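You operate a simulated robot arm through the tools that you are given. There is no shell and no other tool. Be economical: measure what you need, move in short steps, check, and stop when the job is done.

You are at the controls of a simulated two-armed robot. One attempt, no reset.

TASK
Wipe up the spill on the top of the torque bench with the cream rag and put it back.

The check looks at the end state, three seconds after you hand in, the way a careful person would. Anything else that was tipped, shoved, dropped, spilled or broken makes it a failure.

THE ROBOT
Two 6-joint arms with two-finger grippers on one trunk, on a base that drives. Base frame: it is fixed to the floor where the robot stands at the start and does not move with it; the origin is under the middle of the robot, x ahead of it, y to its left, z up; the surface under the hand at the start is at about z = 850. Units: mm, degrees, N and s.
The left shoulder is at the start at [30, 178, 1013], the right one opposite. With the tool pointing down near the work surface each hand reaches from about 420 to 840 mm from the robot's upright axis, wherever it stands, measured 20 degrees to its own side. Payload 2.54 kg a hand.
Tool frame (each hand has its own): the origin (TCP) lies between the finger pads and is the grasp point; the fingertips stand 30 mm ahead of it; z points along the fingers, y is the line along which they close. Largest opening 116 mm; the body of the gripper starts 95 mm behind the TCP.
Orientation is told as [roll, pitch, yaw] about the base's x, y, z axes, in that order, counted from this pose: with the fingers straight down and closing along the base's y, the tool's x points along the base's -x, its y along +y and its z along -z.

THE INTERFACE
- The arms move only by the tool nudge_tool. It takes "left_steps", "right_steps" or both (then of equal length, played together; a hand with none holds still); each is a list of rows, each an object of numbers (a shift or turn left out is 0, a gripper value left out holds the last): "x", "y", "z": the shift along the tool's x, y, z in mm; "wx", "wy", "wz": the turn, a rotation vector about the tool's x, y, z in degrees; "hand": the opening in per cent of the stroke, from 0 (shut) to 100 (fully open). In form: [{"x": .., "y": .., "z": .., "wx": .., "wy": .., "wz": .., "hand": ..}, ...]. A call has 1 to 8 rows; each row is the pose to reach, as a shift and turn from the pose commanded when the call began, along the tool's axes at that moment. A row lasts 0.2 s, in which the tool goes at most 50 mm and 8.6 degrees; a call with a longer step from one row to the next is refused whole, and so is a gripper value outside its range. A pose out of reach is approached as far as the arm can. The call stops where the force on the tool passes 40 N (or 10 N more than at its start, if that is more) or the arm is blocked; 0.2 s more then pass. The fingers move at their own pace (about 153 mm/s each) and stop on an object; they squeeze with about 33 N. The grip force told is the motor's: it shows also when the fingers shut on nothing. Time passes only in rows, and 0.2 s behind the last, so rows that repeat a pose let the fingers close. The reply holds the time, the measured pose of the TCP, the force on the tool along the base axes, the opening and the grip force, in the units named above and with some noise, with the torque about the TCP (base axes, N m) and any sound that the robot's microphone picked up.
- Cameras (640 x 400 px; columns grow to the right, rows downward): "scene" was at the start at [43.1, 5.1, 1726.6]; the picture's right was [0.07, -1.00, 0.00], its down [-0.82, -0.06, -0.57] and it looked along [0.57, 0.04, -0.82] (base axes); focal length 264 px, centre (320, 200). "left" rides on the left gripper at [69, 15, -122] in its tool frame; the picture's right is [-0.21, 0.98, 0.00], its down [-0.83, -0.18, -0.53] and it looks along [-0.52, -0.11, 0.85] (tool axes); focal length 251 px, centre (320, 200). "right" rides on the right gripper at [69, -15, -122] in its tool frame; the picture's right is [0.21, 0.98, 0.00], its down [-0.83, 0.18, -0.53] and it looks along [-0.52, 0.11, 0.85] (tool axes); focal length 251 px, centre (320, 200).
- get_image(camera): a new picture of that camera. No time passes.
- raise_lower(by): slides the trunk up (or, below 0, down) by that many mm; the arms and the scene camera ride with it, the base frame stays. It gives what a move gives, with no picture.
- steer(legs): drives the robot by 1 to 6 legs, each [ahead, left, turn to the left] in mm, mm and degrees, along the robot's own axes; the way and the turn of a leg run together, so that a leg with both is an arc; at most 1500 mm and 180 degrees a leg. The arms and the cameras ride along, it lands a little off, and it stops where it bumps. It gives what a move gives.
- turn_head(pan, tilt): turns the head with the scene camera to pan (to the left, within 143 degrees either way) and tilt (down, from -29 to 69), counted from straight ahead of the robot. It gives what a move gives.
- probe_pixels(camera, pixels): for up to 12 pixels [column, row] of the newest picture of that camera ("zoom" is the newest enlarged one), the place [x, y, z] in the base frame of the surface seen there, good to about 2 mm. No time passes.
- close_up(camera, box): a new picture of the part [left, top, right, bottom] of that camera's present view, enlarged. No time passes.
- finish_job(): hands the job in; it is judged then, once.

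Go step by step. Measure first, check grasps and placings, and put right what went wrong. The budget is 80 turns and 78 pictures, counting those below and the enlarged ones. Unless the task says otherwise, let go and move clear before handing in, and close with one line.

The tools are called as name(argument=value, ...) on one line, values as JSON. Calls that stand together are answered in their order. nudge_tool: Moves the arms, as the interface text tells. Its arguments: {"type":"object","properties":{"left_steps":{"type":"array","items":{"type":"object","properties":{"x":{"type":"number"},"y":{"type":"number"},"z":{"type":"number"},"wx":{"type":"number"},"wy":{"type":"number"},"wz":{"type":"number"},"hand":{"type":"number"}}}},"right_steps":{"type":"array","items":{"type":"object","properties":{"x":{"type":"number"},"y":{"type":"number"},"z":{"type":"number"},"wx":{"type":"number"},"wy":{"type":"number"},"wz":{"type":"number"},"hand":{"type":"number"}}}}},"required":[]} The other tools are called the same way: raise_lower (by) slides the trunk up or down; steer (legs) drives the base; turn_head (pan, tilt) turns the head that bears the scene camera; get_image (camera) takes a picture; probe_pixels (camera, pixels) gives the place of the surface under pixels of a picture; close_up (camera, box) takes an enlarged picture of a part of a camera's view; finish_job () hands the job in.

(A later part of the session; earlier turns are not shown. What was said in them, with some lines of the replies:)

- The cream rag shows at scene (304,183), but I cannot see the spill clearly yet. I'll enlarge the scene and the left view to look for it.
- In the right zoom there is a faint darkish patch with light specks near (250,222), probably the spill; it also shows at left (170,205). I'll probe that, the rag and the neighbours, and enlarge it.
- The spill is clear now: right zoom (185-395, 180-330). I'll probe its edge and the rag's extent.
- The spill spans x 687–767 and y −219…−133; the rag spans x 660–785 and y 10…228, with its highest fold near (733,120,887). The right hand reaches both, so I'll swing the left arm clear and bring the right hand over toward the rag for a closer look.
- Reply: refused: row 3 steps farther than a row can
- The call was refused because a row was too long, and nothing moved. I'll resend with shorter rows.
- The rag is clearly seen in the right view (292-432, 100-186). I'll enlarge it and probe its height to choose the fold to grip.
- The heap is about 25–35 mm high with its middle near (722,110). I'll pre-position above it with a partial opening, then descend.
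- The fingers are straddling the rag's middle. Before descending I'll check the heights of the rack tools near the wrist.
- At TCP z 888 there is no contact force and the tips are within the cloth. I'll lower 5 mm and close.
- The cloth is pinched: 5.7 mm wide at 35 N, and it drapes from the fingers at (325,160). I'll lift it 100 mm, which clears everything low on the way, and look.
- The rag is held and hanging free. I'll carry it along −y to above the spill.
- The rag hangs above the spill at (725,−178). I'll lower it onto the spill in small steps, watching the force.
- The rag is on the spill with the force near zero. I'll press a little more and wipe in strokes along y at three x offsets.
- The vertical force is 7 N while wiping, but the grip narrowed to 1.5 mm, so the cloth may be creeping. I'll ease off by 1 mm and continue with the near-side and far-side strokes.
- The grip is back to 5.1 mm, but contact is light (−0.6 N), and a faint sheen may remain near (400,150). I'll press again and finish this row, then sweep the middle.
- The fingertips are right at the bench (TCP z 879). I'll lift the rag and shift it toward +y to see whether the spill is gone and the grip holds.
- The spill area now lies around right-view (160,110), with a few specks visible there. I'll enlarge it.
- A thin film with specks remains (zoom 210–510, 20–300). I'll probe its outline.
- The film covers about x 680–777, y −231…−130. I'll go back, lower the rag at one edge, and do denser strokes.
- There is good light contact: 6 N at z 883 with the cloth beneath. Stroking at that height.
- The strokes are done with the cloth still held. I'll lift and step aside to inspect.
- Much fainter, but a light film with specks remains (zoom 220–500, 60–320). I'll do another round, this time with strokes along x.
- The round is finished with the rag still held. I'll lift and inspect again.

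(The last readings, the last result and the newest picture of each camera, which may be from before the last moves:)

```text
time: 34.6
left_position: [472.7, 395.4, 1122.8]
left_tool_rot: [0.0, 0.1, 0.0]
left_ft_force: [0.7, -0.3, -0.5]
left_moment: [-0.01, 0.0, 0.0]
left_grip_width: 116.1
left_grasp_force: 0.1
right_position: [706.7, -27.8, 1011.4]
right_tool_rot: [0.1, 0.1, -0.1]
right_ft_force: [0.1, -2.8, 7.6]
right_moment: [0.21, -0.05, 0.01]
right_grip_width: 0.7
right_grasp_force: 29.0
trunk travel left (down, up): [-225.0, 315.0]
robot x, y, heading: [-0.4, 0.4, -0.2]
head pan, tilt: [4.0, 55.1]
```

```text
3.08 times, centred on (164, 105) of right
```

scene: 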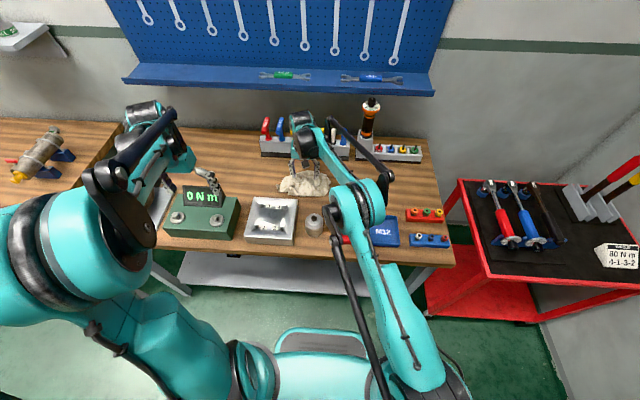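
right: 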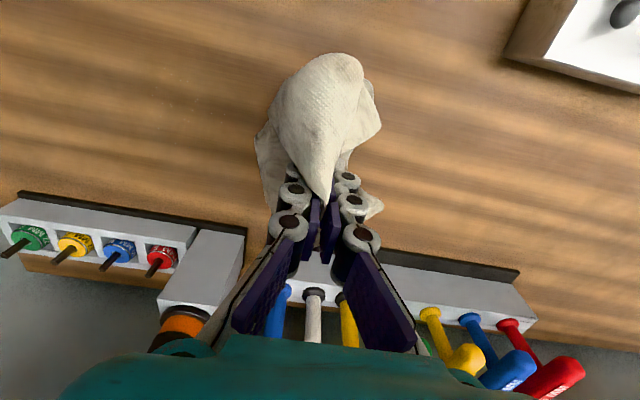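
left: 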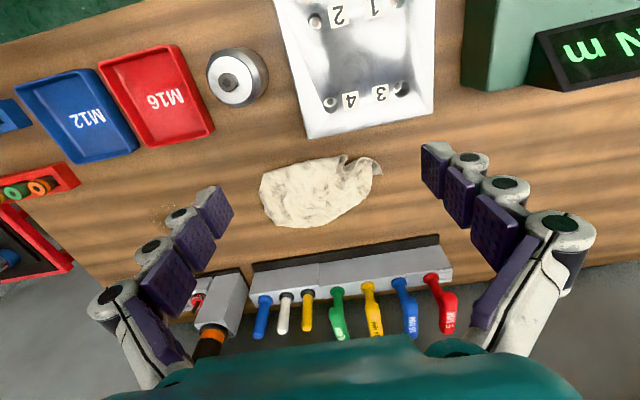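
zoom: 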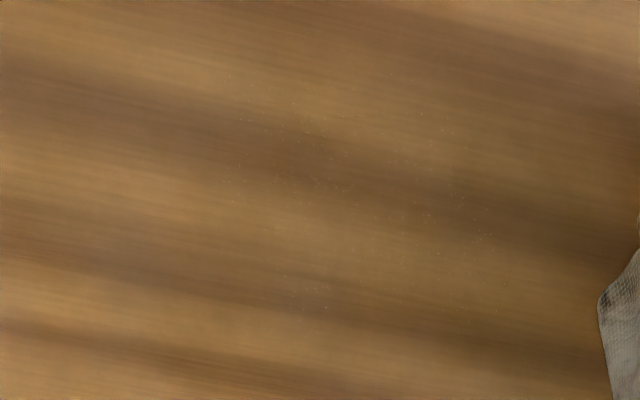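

Almost clean, with only tiny specks left (e.g. zoom (320,180), (440,250)). One more full round should finish it.

nudge_tool(right_steps=[{"y": -45}, {"y": -90}, {"y": -135, "z": 10}, {"y": -178, "x": 20, "z": 20}, {"y": -208, "x": 28, "z": 50}, {"y": -208, "x": 28, "z": 90}, {"y": -208, "x": 28, "z": 118}, {"y": -208, "x": 28, "z": 129}])

nudge_tool(right_steps=[{"y": 38}, {"y": 76}, {"y": 112}, {"y": 112, "x": -18}, {"y": 76, "x": -18}, {"y": 38, "x": -18}, {"y": 0, "x": -18}, {"y": 0, "x": -36}])

nudge_tool(right_steps=[{"y": 38}, {"y": 76}, {"y": 112}, {"y": 112, "x": -18}, {"y": 76, "x": -18}, {"y": 38, "x": -18}, {"y": 0, "x": -18}, {"y": 0, "x": -36}])

nudge_tool(right_steps=[{"y": 38}, {"y": 76}, {"y": 112}, {"y": 112, "x": -22}, {"y": 76, "x": -22}, {"y": 38, "x": -22}, {"y": 0, "x": -22}, {"y": 20, "x": 15}])

nudge_tool(right_steps=[{"y": 35}, {"y": 70}, {"y": 70, "x": 25}, {"y": 35, "x": 25}, {"y": 0, "x": 25}, {"y": 0, "x": 45}, {"y": 35, "x": 45}, {"y": 70, "x": 45}])

nudge_tool(right_steps=[{"z": -30}, {"z": -70}, {"z": -110}, {"z": -130, "y": 30}, {"z": -130, "y": 60}, {"z": -130, "y": 90}, {"z": -130, "y": 115}])

get_image(camera="right")

close_up(camera="right", box=[60, 40, 268, 170])

```text
time: 36.4
left_position: [471.0, 396.3, 1122.5]
left_tool_rot: [0.0, -0.1, -0.1]
left_ft_force: [-0.3, 1.2, 0.0]
left_moment: [-0.01, -0.02, 0.0]
left_grip_width: 116.0
left_grasp_force: 0.1
right_position: [675.2, -236.3, 880.7]
right_tool_rot: [0.0, -0.1, 0.0]
right_ft_force: [0.8, 2.9, 3.4]
right_moment: [0.36, -0.09, 0.02]
right_grip_width: 1.7
right_grasp_force: 28.5
trunk travel left (down, up): [-225.0, 315.0]
robot x, y, heading: [4.0, -1.0, -0.4]
head pan, tilt: [4.0, 55.1]
```

```text
time: 38.2
left_position: [472.7, 397.4, 1123.0]
left_tool_rot: [0.0, -0.1, 0.0]
left_ft_force: [0.5, 0.2, -0.2]
left_moment: [-0.01, 0.0, 0.0]
left_grip_width: 115.9
left_grasp_force: 0.1
right_position: [714.5, -234.8, 880.5]
right_tool_rot: [-0.1, 0.0, 0.0]
right_ft_force: [0.1, -0.2, 0.6]
right_moment: [-0.01, 0.02, 0.01]
right_grip_width: 3.4
right_grasp_force: 29.6
trunk travel left (down, up): [-225.0, 315.0]
robot x, y, heading: [-0.5, 0.5, 0.1]
head pan, tilt: [4.0, 55.1]
```

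```text
time: 40.0
left_position: [474.0, 396.1, 1121.9]
left_tool_rot: [0.0, 0.0, 0.1]
left_ft_force: [0.4, 0.2, 1.0]
left_moment: [0.0, 0.01, 0.02]
left_grip_width: 116.2
left_grasp_force: 0.0
right_position: [751.9, -235.1, 880.3]
right_tool_rot: [-0.1, 0.0, 0.0]
right_ft_force: [-0.1, 0.6, -1.9]
right_moment: [-0.17, 0.13, 0.02]
right_grip_width: 5.4
right_grasp_force: 38.0
trunk travel left (down, up): [-225.0, 315.0]
robot x, y, heading: [-3.6, -0.6, 0.0]
head pan, tilt: [4.0, 55.1]
```

```text
time: 41.8
left_position: [472.2, 397.4, 1123.3]
left_tool_rot: [-0.1, -0.1, 0.0]
left_ft_force: [0.0, 0.5, 0.0]
left_moment: [-0.09, -0.07, 0.0]
left_grip_width: 115.9
left_grasp_force: 0.1
right_position: [732.0, -215.0, 883.3]
right_tool_rot: [-0.1, -0.1, 0.0]
right_ft_force: [-0.4, 1.5, 1.1]
right_moment: [-0.03, -0.08, -0.01]
right_grip_width: 4.1
right_grasp_force: 29.2
trunk travel left (down, up): [-225.0, 315.0]
robot x, y, heading: [0.7, 4.4, -0.0]
head pan, tilt: [4.0, 55.1]
```

```text
time: 43.6
left_position: [472.9, 395.7, 1123.3]
left_tool_rot: [0.0, 0.0, 0.0]
left_ft_force: [0.3, 0.2, -0.5]
left_moment: [-0.02, 0.01, -0.03]
left_grip_width: 116.0
left_grasp_force: 0.0
right_position: [689.7, -144.7, 882.9]
right_tool_rot: [0.1, 0.0, 0.1]
right_ft_force: [0.3, 0.3, -2.0]
right_moment: [-0.04, 0.0, -0.03]
right_grip_width: 2.4
right_grasp_force: 28.9
trunk travel left (down, up): [-225.0, 315.0]
robot x, y, heading: [1.2, 0.6, 0.2]
head pan, tilt: [4.0, 55.1]
```

```text
time: 45.2
left_position: [473.1, 396.1, 1124.1]
left_tool_rot: [0.0, -0.1, -0.1]
left_ft_force: [-0.6, 0.7, -0.1]
left_moment: [-0.03, 0.04, -0.02]
left_grip_width: 116.1
left_grasp_force: 0.0
right_position: [687.7, -30.6, 1010.1]
right_tool_rot: [-0.1, 0.0, -0.1]
right_ft_force: [0.5, 7.3, -2.4]
right_moment: [-0.25, 0.26, -0.02]
right_grip_width: 4.6
right_grasp_force: 39.4
trunk travel left (down, up): [-225.0, 315.0]
robot x, y, heading: [0.9, -0.0, 0.2]
head pan, tilt: [4.0, 55.1]
```

```text
40 pictures are left
```

right: 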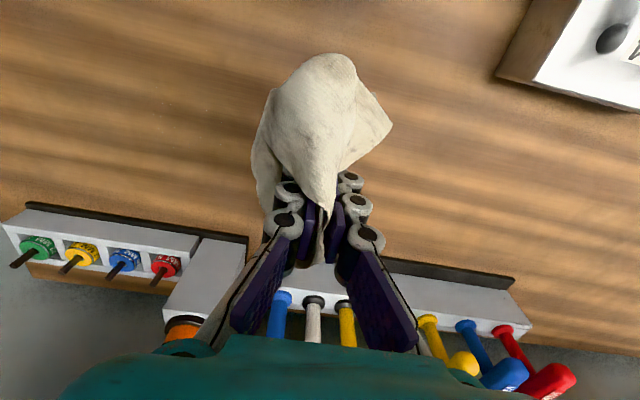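

```text
3.08 times, centred on (164, 105) of right
```

zoom: 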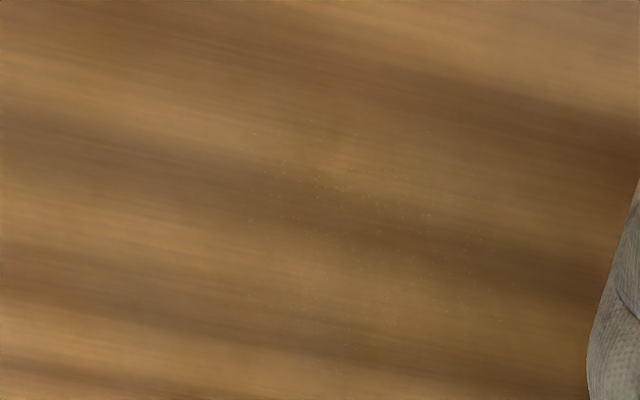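

Only sparse, tiny specks remain (zoom 250–500, 130–330). I'll do one more round along x, pressing slightly harder.

nudge_tool(right_steps=[{"y": -45}, {"y": -90}, {"y": -135, "z": 10}, {"y": -178, "z": 20}, {"y": -200, "x": 10, "z": 50}, {"y": -200, "x": 10, "z": 90}, {"y": -200, "x": 10, "z": 118}, {"y": -200, "x": 10, "z": 131}])

nudge_tool(right_steps=[{"x": -30}, {"x": -65}, {"x": -100}, {"x": -100, "y": 16}, {"x": -65, "y": 16}, {"x": -30, "y": 16}, {"x": 5, "y": 16}, {"x": 5, "y": 32}])

nudge_tool(right_steps=[{"x": -35}, {"x": -70}, {"x": -105}, {"x": -105, "y": 16}, {"x": -70, "y": 16}, {"x": -35, "y": 16}, {"x": 0, "y": 16}, {"x": 0, "y": 32}])

nudge_tool(right_steps=[{"x": -35}, {"x": -70}, {"x": -105}, {"x": -105, "y": 16}, {"x": -70, "y": 16}, {"x": -35, "y": 16}, {"x": 0, "y": 16}, {"x": 0, "y": 32}])

nudge_tool(right_steps=[{"x": -35}, {"x": -70}, {"x": -105}, {"x": -80, "y": -20}, {"x": -80, "y": -55}, {"x": -45, "y": -55}, {"x": -45, "y": -20}, {"x": -45, "y": 0}])

nudge_tool(right_steps=[{"z": -30}, {"z": -70}, {"z": -110}, {"z": -130, "y": 30}, {"z": -130, "y": 60}, {"z": -130, "y": 90}, {"z": -130, "y": 105}])

get_image(camera="right")

close_up(camera="right", box=[60, 40, 268, 170])

```text
time: 47.0
left_position: [471.5, 394.5, 1123.5]
left_tool_rot: [0.0, -0.1, 0.0]
left_ft_force: [-0.4, 1.1, 0.9]
left_moment: [-0.04, -0.01, 0.01]
left_grip_width: 116.1
left_grasp_force: 0.0
right_position: [678.3, -232.1, 880.4]
right_tool_rot: [-0.1, -0.1, 0.0]
right_ft_force: [0.1, -0.7, 6.2]
right_moment: [0.82, -0.01, -0.01]
right_grip_width: 0.6
right_grasp_force: 27.4
trunk travel left (down, up): [-225.0, 315.0]
robot x, y, heading: [-1.2, 3.0, 0.1]
head pan, tilt: [4.0, 55.1]
```

```text
time: 48.8
left_position: [473.3, 397.3, 1122.7]
left_tool_rot: [-0.1, 0.0, 0.0]
left_ft_force: [0.1, 1.0, 0.0]
left_moment: [-0.04, 0.0, 0.01]
left_grip_width: 115.9
left_grasp_force: 0.0
right_position: [673.5, -199.3, 880.9]
right_tool_rot: [0.0, 0.0, 0.0]
right_ft_force: [0.9, 0.0, 3.2]
right_moment: [0.2, 0.09, -0.01]
right_grip_width: 3.8
right_grasp_force: 38.7
trunk travel left (down, up): [-225.0, 315.0]
robot x, y, heading: [-0.6, 0.4, 0.1]
head pan, tilt: [4.0, 55.1]
```

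```text
time: 50.6
left_position: [473.2, 397.0, 1122.7]
left_tool_rot: [0.0, 0.0, -0.1]
left_ft_force: [0.0, 0.0, -0.4]
left_moment: [-0.02, 0.04, 0.01]
left_grip_width: 115.9
left_grasp_force: 0.1
right_position: [674.7, -167.6, 879.9]
right_tool_rot: [-0.2, 0.1, 0.0]
right_ft_force: [-0.3, -1.8, 9.4]
right_moment: [-0.19, -0.07, -0.04]
right_grip_width: 0.7
right_grasp_force: 29.3
trunk travel left (down, up): [-225.0, 315.0]
robot x, y, heading: [0.4, -0.1, 0.2]
head pan, tilt: [4.0, 55.1]
```

```text
time: 52.4
left_position: [473.4, 395.6, 1124.1]
left_tool_rot: [0.0, 0.1, 0.0]
left_ft_force: [-0.3, 0.2, 0.0]
left_moment: [-0.01, -0.01, -0.03]
left_grip_width: 116.2
left_grasp_force: 0.0
right_position: [673.4, -134.9, 878.7]
right_tool_rot: [0.1, -0.1, 0.0]
right_ft_force: [1.1, -2.0, 7.2]
right_moment: [0.09, 0.06, 0.01]
right_grip_width: 4.0
right_grasp_force: 39.3
trunk travel left (down, up): [-225.0, 315.0]
robot x, y, heading: [-2.8, 2.3, 0.1]
head pan, tilt: [4.0, 55.1]
```

```text
time: 54.2
left_position: [472.5, 395.4, 1123.2]
left_tool_rot: [0.0, 0.1, 0.0]
left_ft_force: [-0.4, -0.4, 0.5]
left_moment: [0.01, -0.01, 0.02]
left_grip_width: 116.0
left_grasp_force: 0.1
right_position: [719.4, -135.1, 879.6]
right_tool_rot: [0.0, -0.1, 0.0]
right_ft_force: [0.2, 0.0, -2.1]
right_moment: [0.0, 0.01, 0.08]
right_grip_width: 2.7
right_grasp_force: 29.1
trunk travel left (down, up): [-225.0, 315.0]
robot x, y, heading: [-1.6, -5.0, -0.2]
head pan, tilt: [4.0, 55.1]
```

```text
time: 55.8
left_position: [473.0, 395.8, 1123.0]
left_tool_rot: [0.0, 0.0, 0.0]
left_ft_force: [0.0, -0.5, 0.7]
left_moment: [0.02, 0.01, 0.03]
left_grip_width: 116.1
left_grasp_force: 0.1
right_position: [719.5, -28.8, 1010.2]
right_tool_rot: [0.0, 0.0, 0.1]
right_ft_force: [0.5, -0.4, -1.6]
right_moment: [0.01, 0.01, 0.0]
right_grip_width: 5.1
right_grasp_force: 34.1
trunk travel left (down, up): [-225.0, 315.0]
robot x, y, heading: [-1.5, -0.6, -0.1]
head pan, tilt: [4.0, 55.1]
```

```text
38 pictures are left
```

right: 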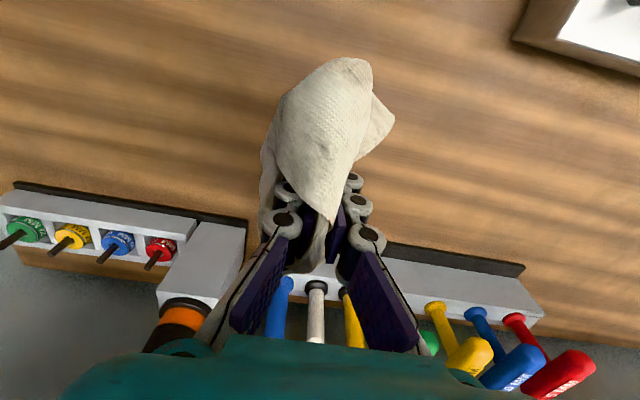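

```text
3.08 times, centred on (164, 105) of right
```

zoom: 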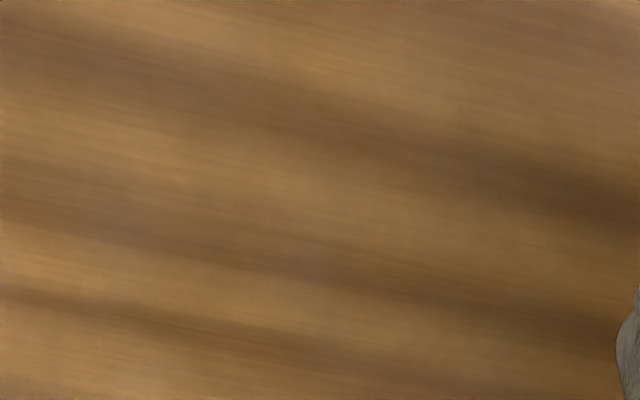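

The patch is now bare wood with no film or specks. I'll carry the rag back over its place at (720,111) and lower it.

nudge_tool(right_steps=[{"y": 40}, {"y": 85}, {"y": 125}, {"y": 140, "z": 20}, {"y": 140, "z": 55}, {"y": 140, "z": 90}, {"y": 140, "z": 115}, {"y": 140, "z": 123}])

get_image(camera="right")

```text
time: 57.6
left_position: [474.2, 396.3, 1124.1]
left_tool_rot: [0.0, 0.0, 0.0]
left_ft_force: [-0.3, 0.1, 0.0]
left_moment: [-0.03, 0.02, 0.0]
left_grip_width: 115.9
left_grasp_force: 0.0
right_position: [722.0, 110.9, 888.1]
right_tool_rot: [0.0, 0.0, 0.0]
right_ft_force: [0.2, 1.1, -1.3]
right_moment: [0.12, 0.11, 0.02]
right_grip_width: 4.4
right_grasp_force: 39.4
trunk travel left (down, up): [-225.0, 315.0]
robot x, y, heading: [1.1, 0.3, -0.1]
head pan, tilt: [4.0, 55.1]
```

```text
36 pictures are left
```

right: 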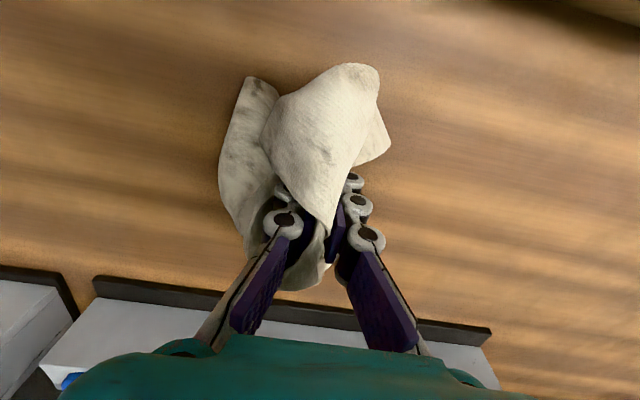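

The rag is resting back at its place. I'll open a little and rise straight up.

nudge_tool(right_steps=[{"hand": 20}, {"hand": 35}, {"hand": 35}, {"z": -15}, {"z": -35}, {"z": -65}, {"z": -100}, {"z": -140}])

get_image(camera="right")

close_up(camera="scene", box=[200, 100, 440, 260])

```text
time: 59.4
left_position: [472.3, 396.0, 1122.8]
left_tool_rot: [-0.1, 0.1, 0.0]
left_ft_force: [0.1, 0.0, -0.1]
left_moment: [0.02, 0.01, -0.01]
left_grip_width: 115.8
left_grasp_force: 0.0
right_position: [720.2, 111.9, 1027.6]
right_tool_rot: [0.1, -0.1, 0.1]
right_ft_force: [-0.3, 0.3, -0.3]
right_moment: [0.04, 0.01, 0.02]
right_grip_width: 40.3
right_grasp_force: 0.1
trunk travel left (down, up): [-225.0, 315.0]
robot x, y, heading: [4.5, -3.3, 0.1]
head pan, tilt: [4.0, 55.1]
```

```text
35 pictures are left
```

right: 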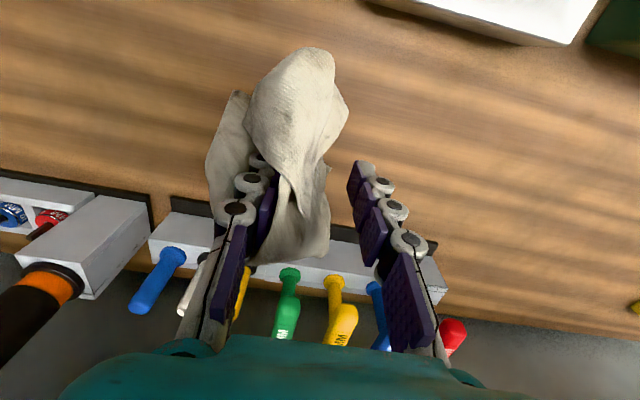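

```text
2.50 times, centred on (320, 180) of scene
```

zoom: 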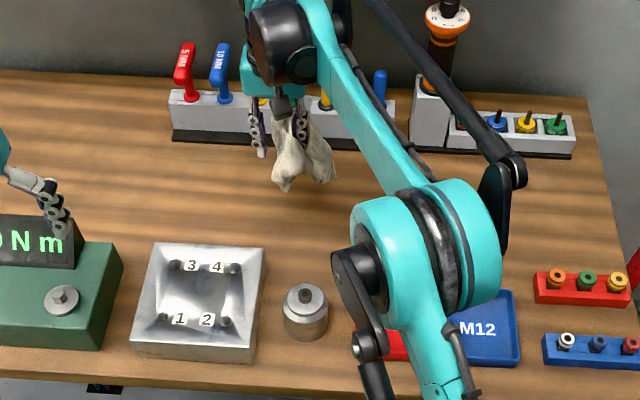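

The rag has stayed draped on the right-hand view's left finger (250,180). I'll lower it back to the bench and look closely at where it catches.

nudge_tool(right_steps=[{"z": 40}, {"z": 80}, {"z": 115}, {"z": 135}, {"z": 143}])

close_up(camera="right", box=[160, 40, 460, 300])

close_up(camera="scene", box=[270, 130, 360, 200])

get_image(camera="left")

```text
time: 60.6
left_position: [472.5, 396.4, 1122.5]
left_tool_rot: [0.1, -0.1, 0.0]
left_ft_force: [0.5, -0.3, 0.3]
left_moment: [-0.02, 0.0, -0.02]
left_grip_width: 115.9
left_grasp_force: 0.0
right_position: [719.9, 108.0, 884.1]
right_tool_rot: [0.0, 0.0, -0.1]
right_ft_force: [0.8, -0.7, 0.1]
right_moment: [0.0, -0.02, -0.02]
right_grip_width: 40.5
right_grasp_force: 0.1
trunk travel left (down, up): [-225.0, 315.0]
robot x, y, heading: [1.0, 2.2, -0.2]
head pan, tilt: [4.0, 55.1]
```

```text
1.54 times, centred on (310, 170) of right
```

zoom: 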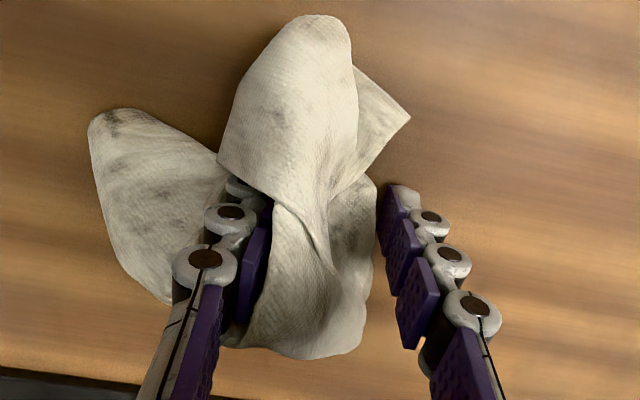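

```text
5.71 times, centred on (315, 165) of scene
```

zoom: 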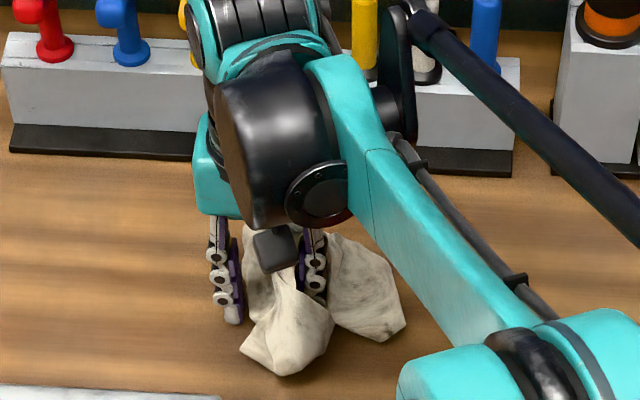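

```text
31 pictures are left
```

left: 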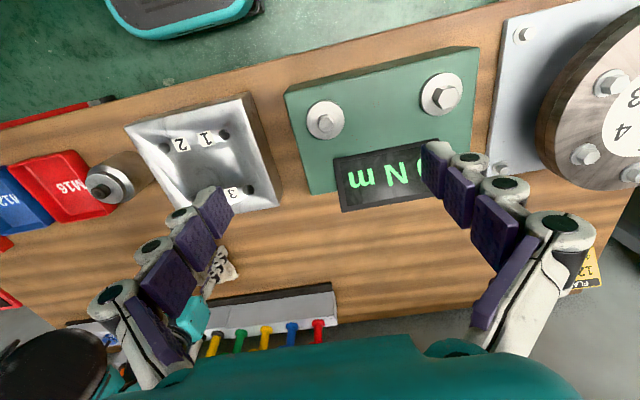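

The cloth wraps round the −y finger. I'll open wider while it rests on the bench and back up slowly, with a small wiggle, so it slides off.

nudge_tool(right_steps=[{"hand": 50}, {"hand": 65}, {"hand": 65, "x": 5}, {"hand": 65, "x": -10}, {"hand": 65, "x": -15, "z": -8}, {"hand": 65, "x": -15, "z": -18}, {"x": -15, "z": -28}])

close_up(camera="right", box=[100, 20, 500, 300])

close_up(camera="scene", box=[270, 130, 360, 200])

```text
time: 62.2
left_position: [473.8, 395.9, 1123.2]
left_tool_rot: [-0.1, 0.1, -0.1]
left_ft_force: [0.4, 0.7, -0.3]
left_moment: [-0.02, 0.02, 0.01]
left_grip_width: 116.1
left_grasp_force: 0.0
right_position: [735.4, 109.8, 912.4]
right_tool_rot: [0.0, 0.0, 0.0]
right_ft_force: [0.1, 0.3, -0.6]
right_moment: [-0.01, 0.01, 0.0]
right_grip_width: 75.7
right_grasp_force: 0.0
trunk travel left (down, up): [-225.0, 315.0]
robot x, y, heading: [0.1, 1.1, -0.0]
head pan, tilt: [4.0, 55.1]
```

```text
1.43 times, centred on (300, 160) of right
```

zoom: 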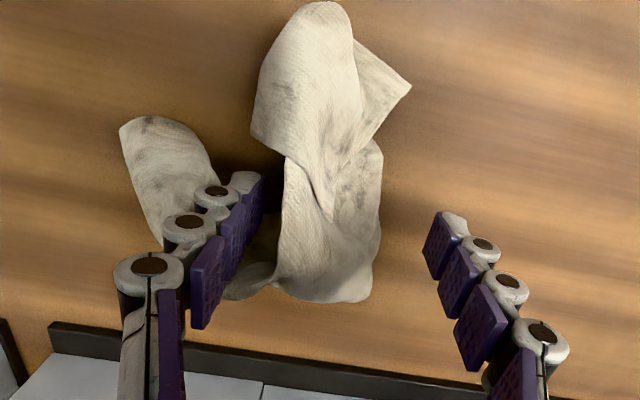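

```text
5.71 times, centred on (315, 165) of scene
```

zoom: 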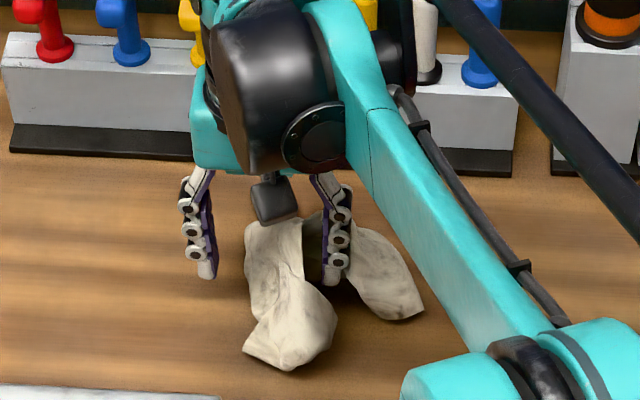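

The finger now stands free in a U of cloth that lies on the bench. I'll rise slowly.

nudge_tool(right_steps=[{"z": -6}, {"z": -14}, {"z": -24}, {"z": -36}, {"z": -50}, {"z": -65}, {"z": -80}])

get_image(camera="right")

close_up(camera="scene", box=[270, 130, 360, 200])

```text
time: 63.8
left_position: [472.3, 394.7, 1122.6]
left_tool_rot: [0.0, 0.0, 0.0]
left_ft_force: [0.1, 0.5, 0.5]
left_moment: [-0.03, 0.03, 0.01]
left_grip_width: 116.0
left_grasp_force: 0.1
right_position: [734.7, 108.6, 991.9]
right_tool_rot: [0.0, 0.0, 0.0]
right_ft_force: [-1.5, -0.3, 0.1]
right_moment: [0.01, 0.04, 0.03]
right_grip_width: 75.1
right_grasp_force: 0.0
trunk travel left (down, up): [-225.0, 315.0]
robot x, y, heading: [-2.5, 1.7, -0.1]
head pan, tilt: [4.0, 55.1]
```

```text
28 pictures are left
```

right: 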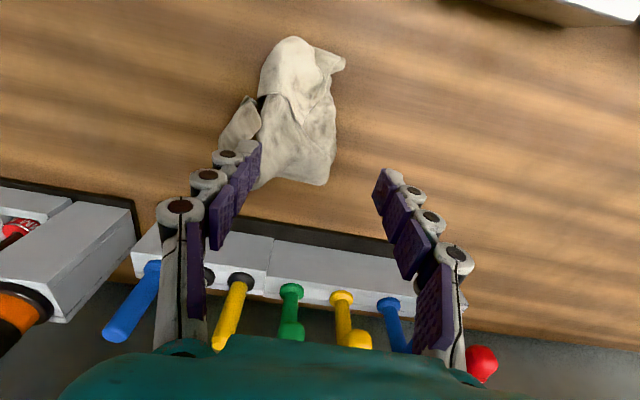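

```text
5.71 times, centred on (315, 165) of scene
```

zoom: 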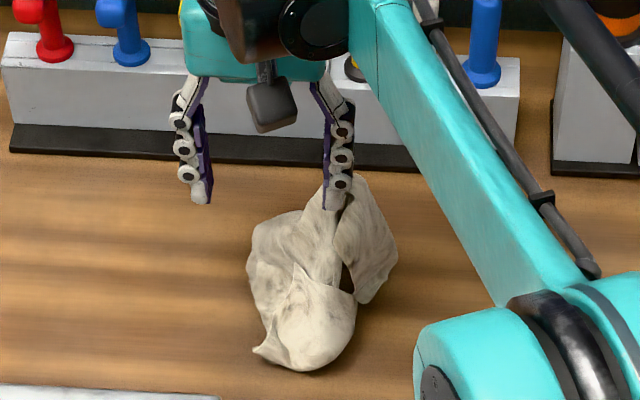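

The rag appears to be slipping off the fingertip. I'll rise further and check.

nudge_tool(right_steps=[{"z": -15}, {"z": -40}, {"z": -70}, {"z": -100}])

get_image(camera="right")

close_up(camera="scene", box=[250, 110, 380, 210])

```text
time: 64.8
left_position: [472.7, 396.5, 1123.9]
left_tool_rot: [0.0, 0.0, -0.1]
left_ft_force: [0.5, 0.2, 0.3]
left_moment: [0.0, -0.02, -0.01]
left_grip_width: 116.0
left_grasp_force: 0.0
right_position: [733.4, 109.6, 1094.1]
right_tool_rot: [0.0, -0.1, 0.0]
right_ft_force: [0.0, -0.3, -0.4]
right_moment: [0.03, -0.01, -0.04]
right_grip_width: 75.3
right_grasp_force: 0.1
trunk travel left (down, up): [-225.0, 315.0]
robot x, y, heading: [-1.4, -0.6, -0.1]
head pan, tilt: [4.0, 55.1]
```

```text
26 pictures are left
```

right: 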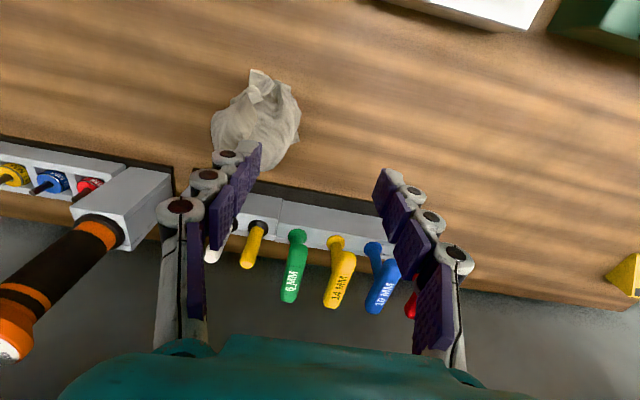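

```text
4.00 times, centred on (315, 160) of scene
```

zoom: 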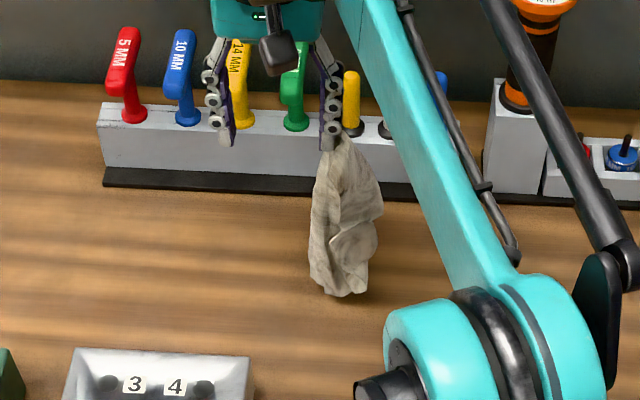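

The rag still hangs from the −y fingertip at zoom (330,140). I'll lower it with that finger over the original centre, then close, reopen fully and wiggle to free it.

nudge_tool(right_steps=[{"y": 20, "x": 5, "z": 30}, {"y": 38, "x": 10, "z": 70}, {"y": 38, "x": 10, "z": 110}, {"y": 38, "x": 10, "z": 150}, {"y": 38, "x": 10, "z": 185}, {"y": 38, "x": 10, "z": 205}, {"y": 38, "x": 10, "z": 211}])

close_up(camera="right", box=[120, 40, 440, 260])

close_up(camera="scene", box=[260, 130, 350, 200])

```text
time: 66.4
left_position: [472.9, 395.4, 1123.7]
left_tool_rot: [-0.1, 0.0, 0.0]
left_ft_force: [-0.3, 0.6, 0.0]
left_moment: [0.01, 0.02, -0.01]
left_grip_width: 116.0
left_grasp_force: 0.0
right_position: [724.3, 147.1, 882.1]
right_tool_rot: [0.1, -0.2, 0.1]
right_ft_force: [0.6, 0.5, 1.4]
right_moment: [-0.09, -0.04, 0.02]
right_grip_width: 75.7
right_grasp_force: 0.3
trunk travel left (down, up): [-225.0, 315.0]
robot x, y, heading: [-2.7, 2.7, 0.0]
head pan, tilt: [4.0, 55.1]
```

```text
1.82 times, centred on (280, 150) of right
```

zoom: 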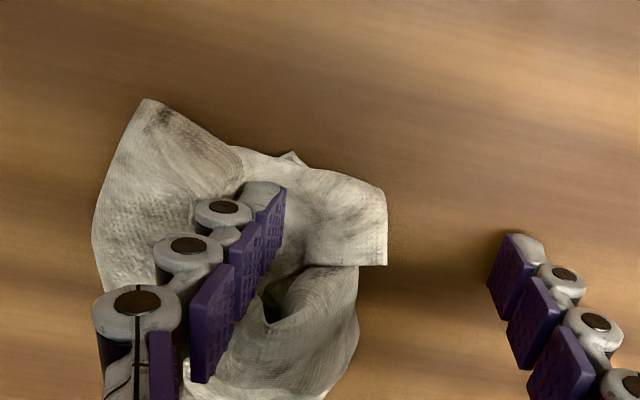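

```text
5.71 times, centred on (305, 165) of scene
```

zoom: 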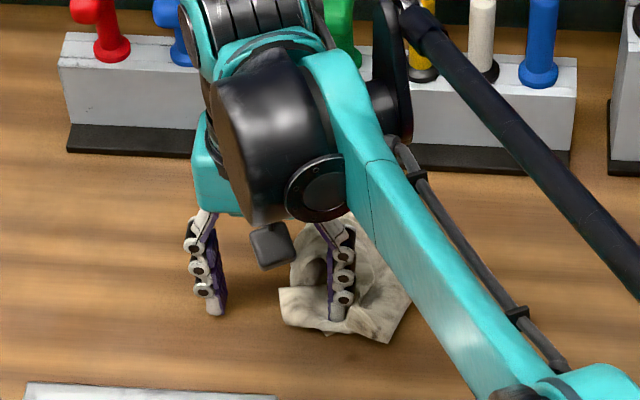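

The rag lies flat around the fingertip now. I'll shake the tip quickly and gently just above the bench, then rise a little and check.

nudge_tool(right_steps=[{"z": -2, "x": 20}, {"z": -2, "x": -15}, {"z": -4, "x": 15, "y": 10}, {"z": -4, "x": 0, "y": -15}, {"z": -8, "y": 15}, {"z": -12, "y": 0}, {"z": -25}, {"z": -45}])

close_up(camera="scene", box=[260, 130, 350, 200])

close_up(camera="right", box=[120, 40, 440, 260])

```text
time: 68.2
left_position: [473.4, 395.6, 1123.2]
left_tool_rot: [0.0, 0.1, 0.1]
left_ft_force: [0.0, 0.3, -0.5]
left_moment: [0.01, 0.04, 0.0]
left_grip_width: 116.0
left_grasp_force: 0.1
right_position: [725.5, 147.1, 927.4]
right_tool_rot: [0.0, -0.1, 0.0]
right_ft_force: [-0.4, 0.1, 0.0]
right_moment: [0.02, -0.04, -0.04]
right_grip_width: 75.6
right_grasp_force: 0.1
right hand out of reach, approached as far as the arm can: row 2, 5
trunk travel left (down, up): [-225.0, 315.0]
robot x, y, heading: [2.8, 0.2, 0.1]
head pan, tilt: [4.0, 55.1]
```

```text
5.71 times, centred on (305, 165) of scene
```

zoom: 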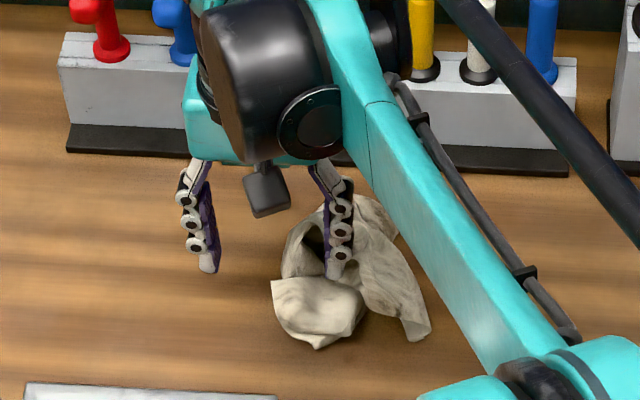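

```text
1.82 times, centred on (280, 150) of right
```

zoom: 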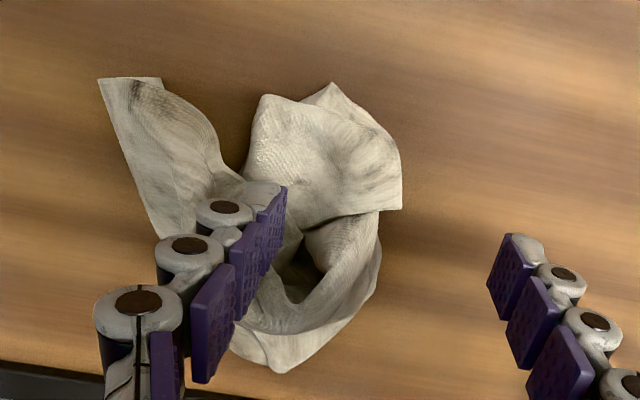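

The cloth still clings at the fingertip (zoom (265,190)). On the bench I'll close the fingers on it once more, then open fully and rise slowly.

nudge_tool(right_steps=[{"z": 20, "y": -18}, {"z": 38, "y": -37, "x": 3}, {"z": 43, "y": -37, "x": 3, "hand": 30}, {"z": 43, "y": -37, "x": 3, "hand": 0}, {"z": 43, "y": -37, "x": 3, "hand": 0}, {"z": 43, "y": -37, "x": 3, "hand": 0}])

close_up(camera="right", box=[120, 20, 520, 280])

```text
time: 69.6
left_position: [472.8, 395.6, 1123.5]
left_tool_rot: [0.0, 0.0, -0.1]
left_ft_force: [-0.6, 0.4, 0.6]
left_moment: [0.02, 0.02, -0.02]
left_grip_width: 115.9
left_grasp_force: 0.0
right_position: [722.8, 108.9, 884.3]
right_tool_rot: [-0.1, -0.1, 0.0]
right_ft_force: [0.2, 0.5, 5.7]
right_moment: [0.0, -0.01, 0.03]
right_grip_width: 4.4
right_grasp_force: 32.8
trunk travel left (down, up): [-225.0, 315.0]
robot x, y, heading: [0.8, 2.4, -0.1]
head pan, tilt: [4.0, 55.1]
```

```text
1.54 times, centred on (320, 150) of right
```

zoom: 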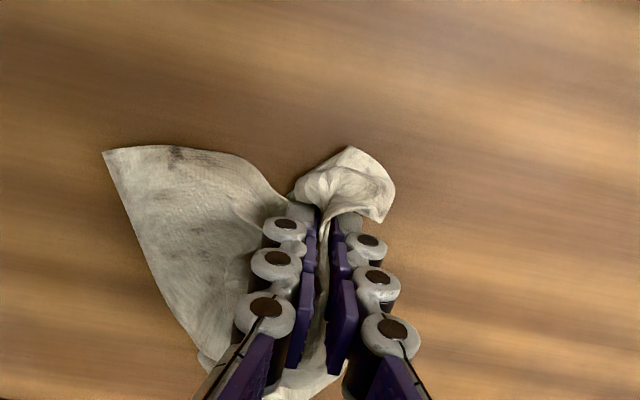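

The fingers hold the cloth, part of it outside the −y finger. I'll open fully at the bench, pause, and rise slowly.

nudge_tool(right_steps=[{"hand": 50, "z": -3}, {"hand": 100, "z": -3}, {"hand": 100, "z": -3}, {"hand": 100, "z": -3}, {"hand": 100, "z": -8}, {"hand": 100, "z": -15}, {"hand": 100, "z": -25}, {"hand": 100, "z": -40}])

get_image(camera="right")

close_up(camera="scene", box=[260, 130, 360, 205])

```text
time: 71.4
left_position: [472.0, 395.3, 1123.4]
left_tool_rot: [0.0, 0.0, 0.0]
left_ft_force: [-0.2, -0.4, -0.6]
left_moment: [0.0, -0.02, 0.03]
left_grip_width: 116.0
left_grasp_force: 0.0
right_position: [719.5, 109.9, 921.6]
right_tool_rot: [0.0, -0.1, 0.1]
right_ft_force: [0.1, 0.5, 0.6]
right_moment: [-0.02, -0.02, 0.03]
right_grip_width: 115.7
right_grasp_force: 0.0
trunk travel left (down, up): [-225.0, 315.0]
robot x, y, heading: [0.8, -1.7, -0.2]
head pan, tilt: [4.0, 55.1]
```

```text
19 pictures are left
```

right: 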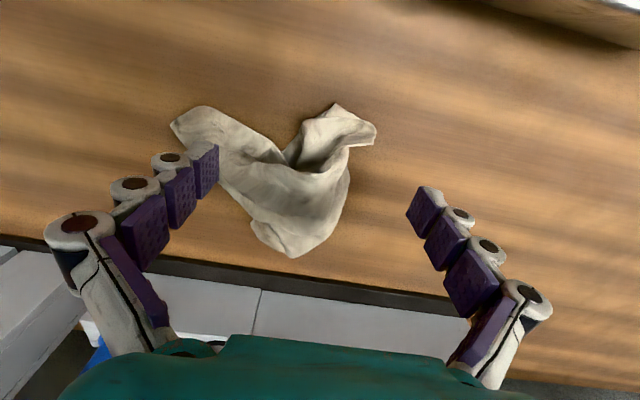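

```text
5.33 times, centred on (310, 168) of scene
```

zoom: 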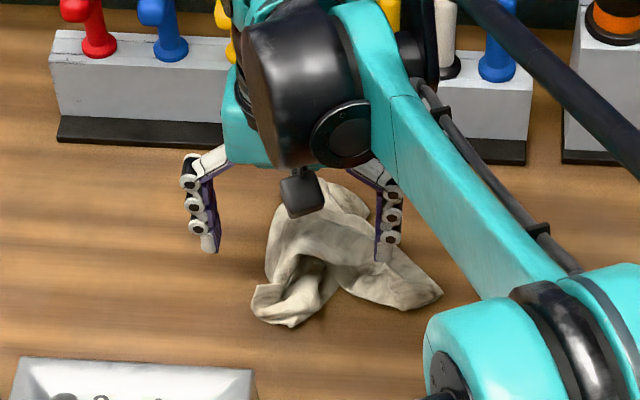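

The rag now seems to lie flat on the bench, with the finger above it. I'll rise slowly and check with one picture.

nudge_tool(right_steps=[{"z": -8}, {"z": -18}, {"z": -30}, {"z": -45}, {"z": -65}, {"z": -90}, {"z": -120}])

get_image(camera="right")

```text
time: 73.0
left_position: [473.5, 396.5, 1123.9]
left_tool_rot: [0.0, 0.0, 0.0]
left_ft_force: [-0.2, 0.4, 0.8]
left_moment: [-0.04, -0.01, 0.05]
left_grip_width: 115.8
left_grasp_force: 0.0
right_position: [718.1, 108.3, 1043.6]
right_tool_rot: [0.0, 0.0, 0.1]
right_ft_force: [-0.4, 0.1, -0.2]
right_moment: [-0.02, -0.04, -0.02]
right_grip_width: 115.7
right_grasp_force: 0.1
trunk travel left (down, up): [-225.0, 315.0]
robot x, y, heading: [1.7, 0.0, -0.1]
head pan, tilt: [4.0, 55.1]
```

```text
17 pictures are left
```

right: 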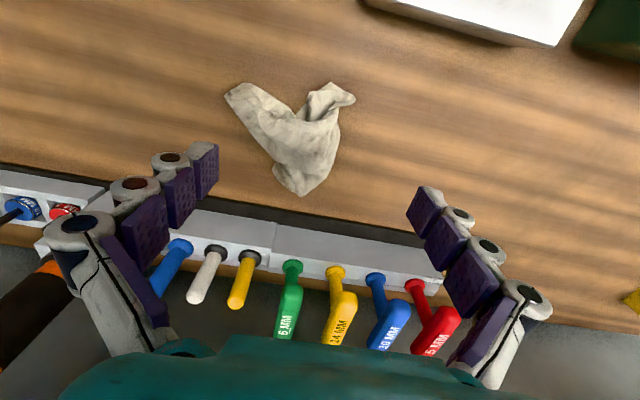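

The rag is free and lies on the bench at right-view (225–355, 82–196). I'll probe it against its original place.

probe_pixels(camera="right", pixels=[[228, 94], [325, 84], [352, 98], [302, 193], [290, 130], [318, 140], [337, 115], [278, 165], [305, 105]])

```text
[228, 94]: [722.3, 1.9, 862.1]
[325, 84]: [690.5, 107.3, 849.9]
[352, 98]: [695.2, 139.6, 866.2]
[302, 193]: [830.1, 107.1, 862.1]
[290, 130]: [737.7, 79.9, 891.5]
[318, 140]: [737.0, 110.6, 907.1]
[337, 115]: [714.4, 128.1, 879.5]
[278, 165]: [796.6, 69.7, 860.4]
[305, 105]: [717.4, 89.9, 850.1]
```

The rag's centre is about (745,85), lying within a few centimetres of its original spot. I'll retract the right arm to its starting pose and verify the whole bench.

nudge_tool(right_steps=[{"z": -30, "x": 15, "y": -15}, {"z": -55, "x": 45, "y": -45}, {"z": -80, "x": 75, "y": -80}, {"z": -85, "x": 107, "y": -114}, {"z": -85, "x": 140, "y": -149}, {"z": -85, "x": 173, "y": -184}, {"z": -85, "x": 206, "y": -219}, {"z": -85, "x": 239, "y": -254}])

nudge_tool(right_steps=[{"x": 20, "y": -25}, {"x": 45, "y": -50}, {"x": 60, "y": -64}, {"x": 60, "y": -64}])

get_image(camera="scene")

close_up(camera="right", box=[150, 100, 550, 350])

close_up(camera="right", box=[250, 200, 370, 275])

close_up(camera="scene", box=[200, 90, 470, 260])

```text
refused: row 3 steps farther than a row can; nothing moved
```

```text
time: 74.0
left_position: [473.3, 395.8, 1122.3]
left_tool_rot: [0.0, 0.0, -0.1]
left_ft_force: [-0.3, 0.3, 0.0]
left_moment: [-0.02, 0.0, 0.01]
left_grip_width: 116.3
left_grasp_force: 0.2
right_position: [660.7, 47.2, 1041.8]
right_tool_rot: [0.0, 0.0, 0.0]
right_ft_force: [-0.2, -0.4, -0.5]
right_moment: [-0.02, 0.01, 0.0]
right_grip_width: 115.9
right_grasp_force: 0.1
trunk travel left (down, up): [-225.0, 315.0]
robot x, y, heading: [-1.4, 0.3, 0.1]
head pan, tilt: [4.0, 55.1]
```

```text
16 pictures are left
```

scene: 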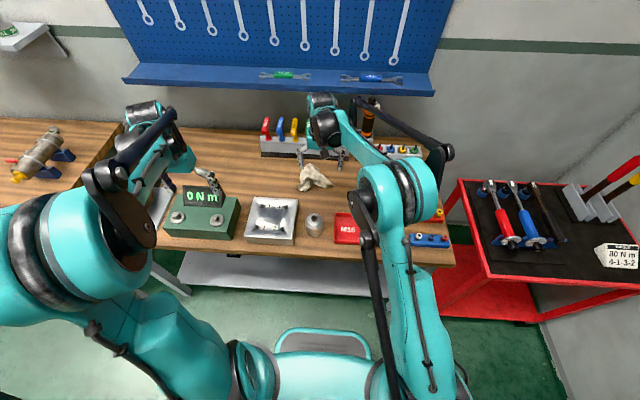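

```text
1.60 times, centred on (350, 225) of right
```

zoom: 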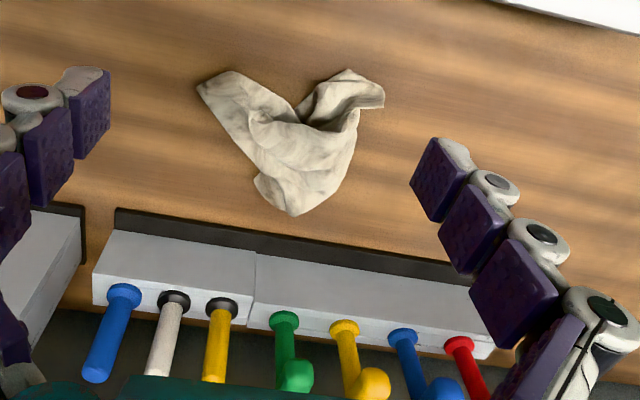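

```text
5.33 times, centred on (310, 238) of right
```

zoom: 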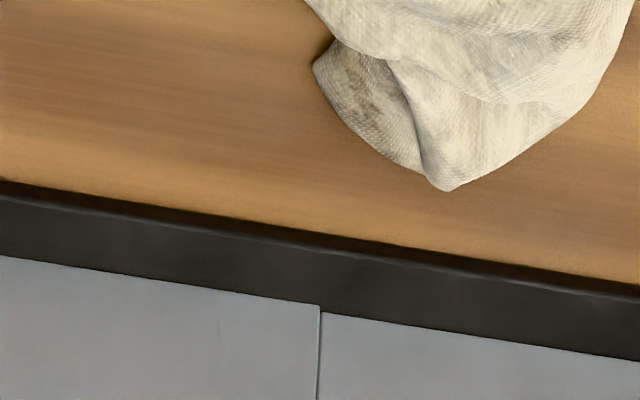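

```text
2.35 times, centred on (335, 175) of scene
```

zoom: 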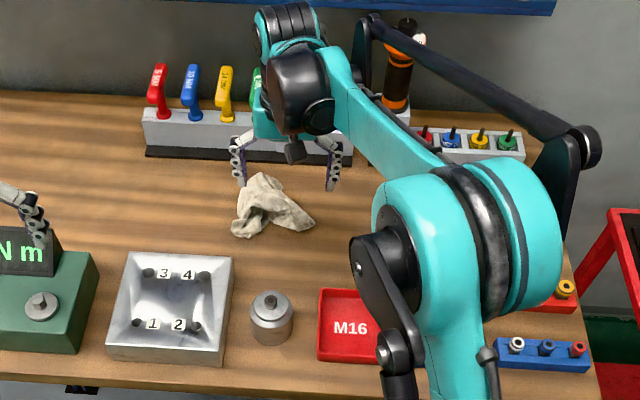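

The first retract call was refused for a long row, but the second moved safely, and the rag stayed put. I'll continue the retreat with shorter rows and look at the spill area.

nudge_tool(right_steps=[{"z": -40}, {"z": -80}, {"z": -86, "x": 25, "y": -30}, {"z": -86, "x": 55, "y": -62}, {"z": -86, "x": 87, "y": -96}, {"z": -86, "x": 120, "y": -130}, {"z": -86, "x": 153, "y": -165}, {"z": -86, "x": 186, "y": -200}])

nudge_tool(right_steps=[{"x": 25, "y": -27}, {"x": 53, "y": -55}, {"x": 53, "y": -55}])

close_up(camera="right", box=[150, 100, 550, 350])

close_up(camera="right", box=[250, 200, 370, 275])

close_up(camera="scene", box=[200, 90, 470, 260])

```text
time: 75.8
left_position: [472.1, 395.4, 1123.4]
left_tool_rot: [0.1, -0.1, -0.1]
left_ft_force: [-0.3, 0.3, 0.0]
left_moment: [0.05, -0.05, 0.01]
left_grip_width: 116.2
left_grasp_force: 0.0
right_position: [474.8, -157.1, 1131.6]
right_tool_rot: [-0.1, -0.2, 0.1]
right_ft_force: [-0.2, 0.0, 1.2]
right_moment: [-0.01, -0.03, 0.0]
right_grip_width: 116.2
right_grasp_force: 0.0
trunk travel left (down, up): [-225.0, 315.0]
robot x, y, heading: [0.7, 0.6, -0.2]
head pan, tilt: [4.0, 55.1]
```

```text
time: 76.6
left_position: [474.4, 396.2, 1122.3]
left_tool_rot: [0.0, 0.0, -0.1]
left_ft_force: [0.3, -0.5, 0.2]
left_moment: [0.0, -0.01, -0.02]
left_grip_width: 115.6
left_grasp_force: 0.1
right_position: [423.5, -209.3, 1128.8]
right_tool_rot: [0.0, -0.1, 0.0]
right_ft_force: [0.6, -0.5, -0.2]
right_moment: [0.0, 0.04, -0.02]
right_grip_width: 116.2
right_grasp_force: 0.2
trunk travel left (down, up): [-225.0, 315.0]
robot x, y, heading: [2.9, -2.5, -0.4]
head pan, tilt: [4.0, 55.1]
```

```text
1.60 times, centred on (350, 225) of right
```

zoom: 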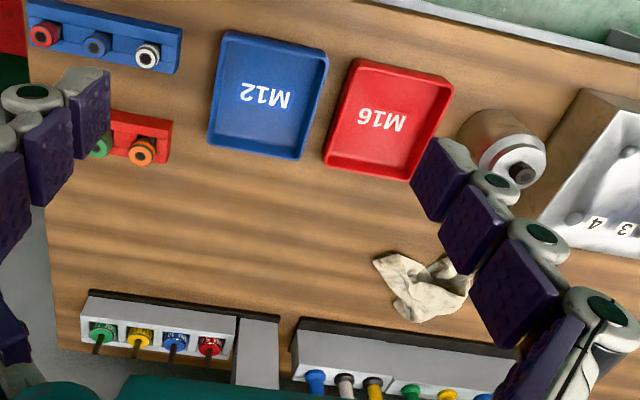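

```text
5.33 times, centred on (310, 238) of right
```

zoom: 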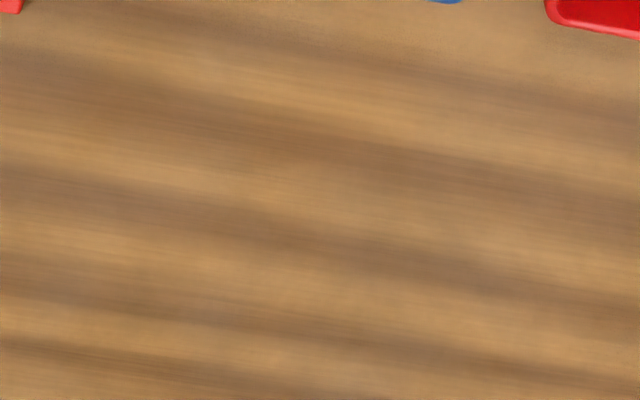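

```text
2.35 times, centred on (335, 175) of scene
```

zoom: 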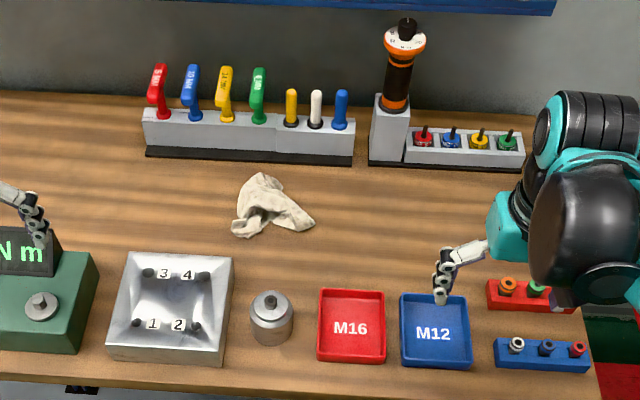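

The spill area is bare wood, the rag lies back at its place behind the fixture, and everything else is where it was. Both hands are empty and clear, so I'm handing in.

finish_job()

```text
The job is handed in.
```

I wiped the spill off the torque bench and put the cream rag back within about 4 cm of where it started. The last pictures show bare wood where the spill was and nothing else on the bench moved.
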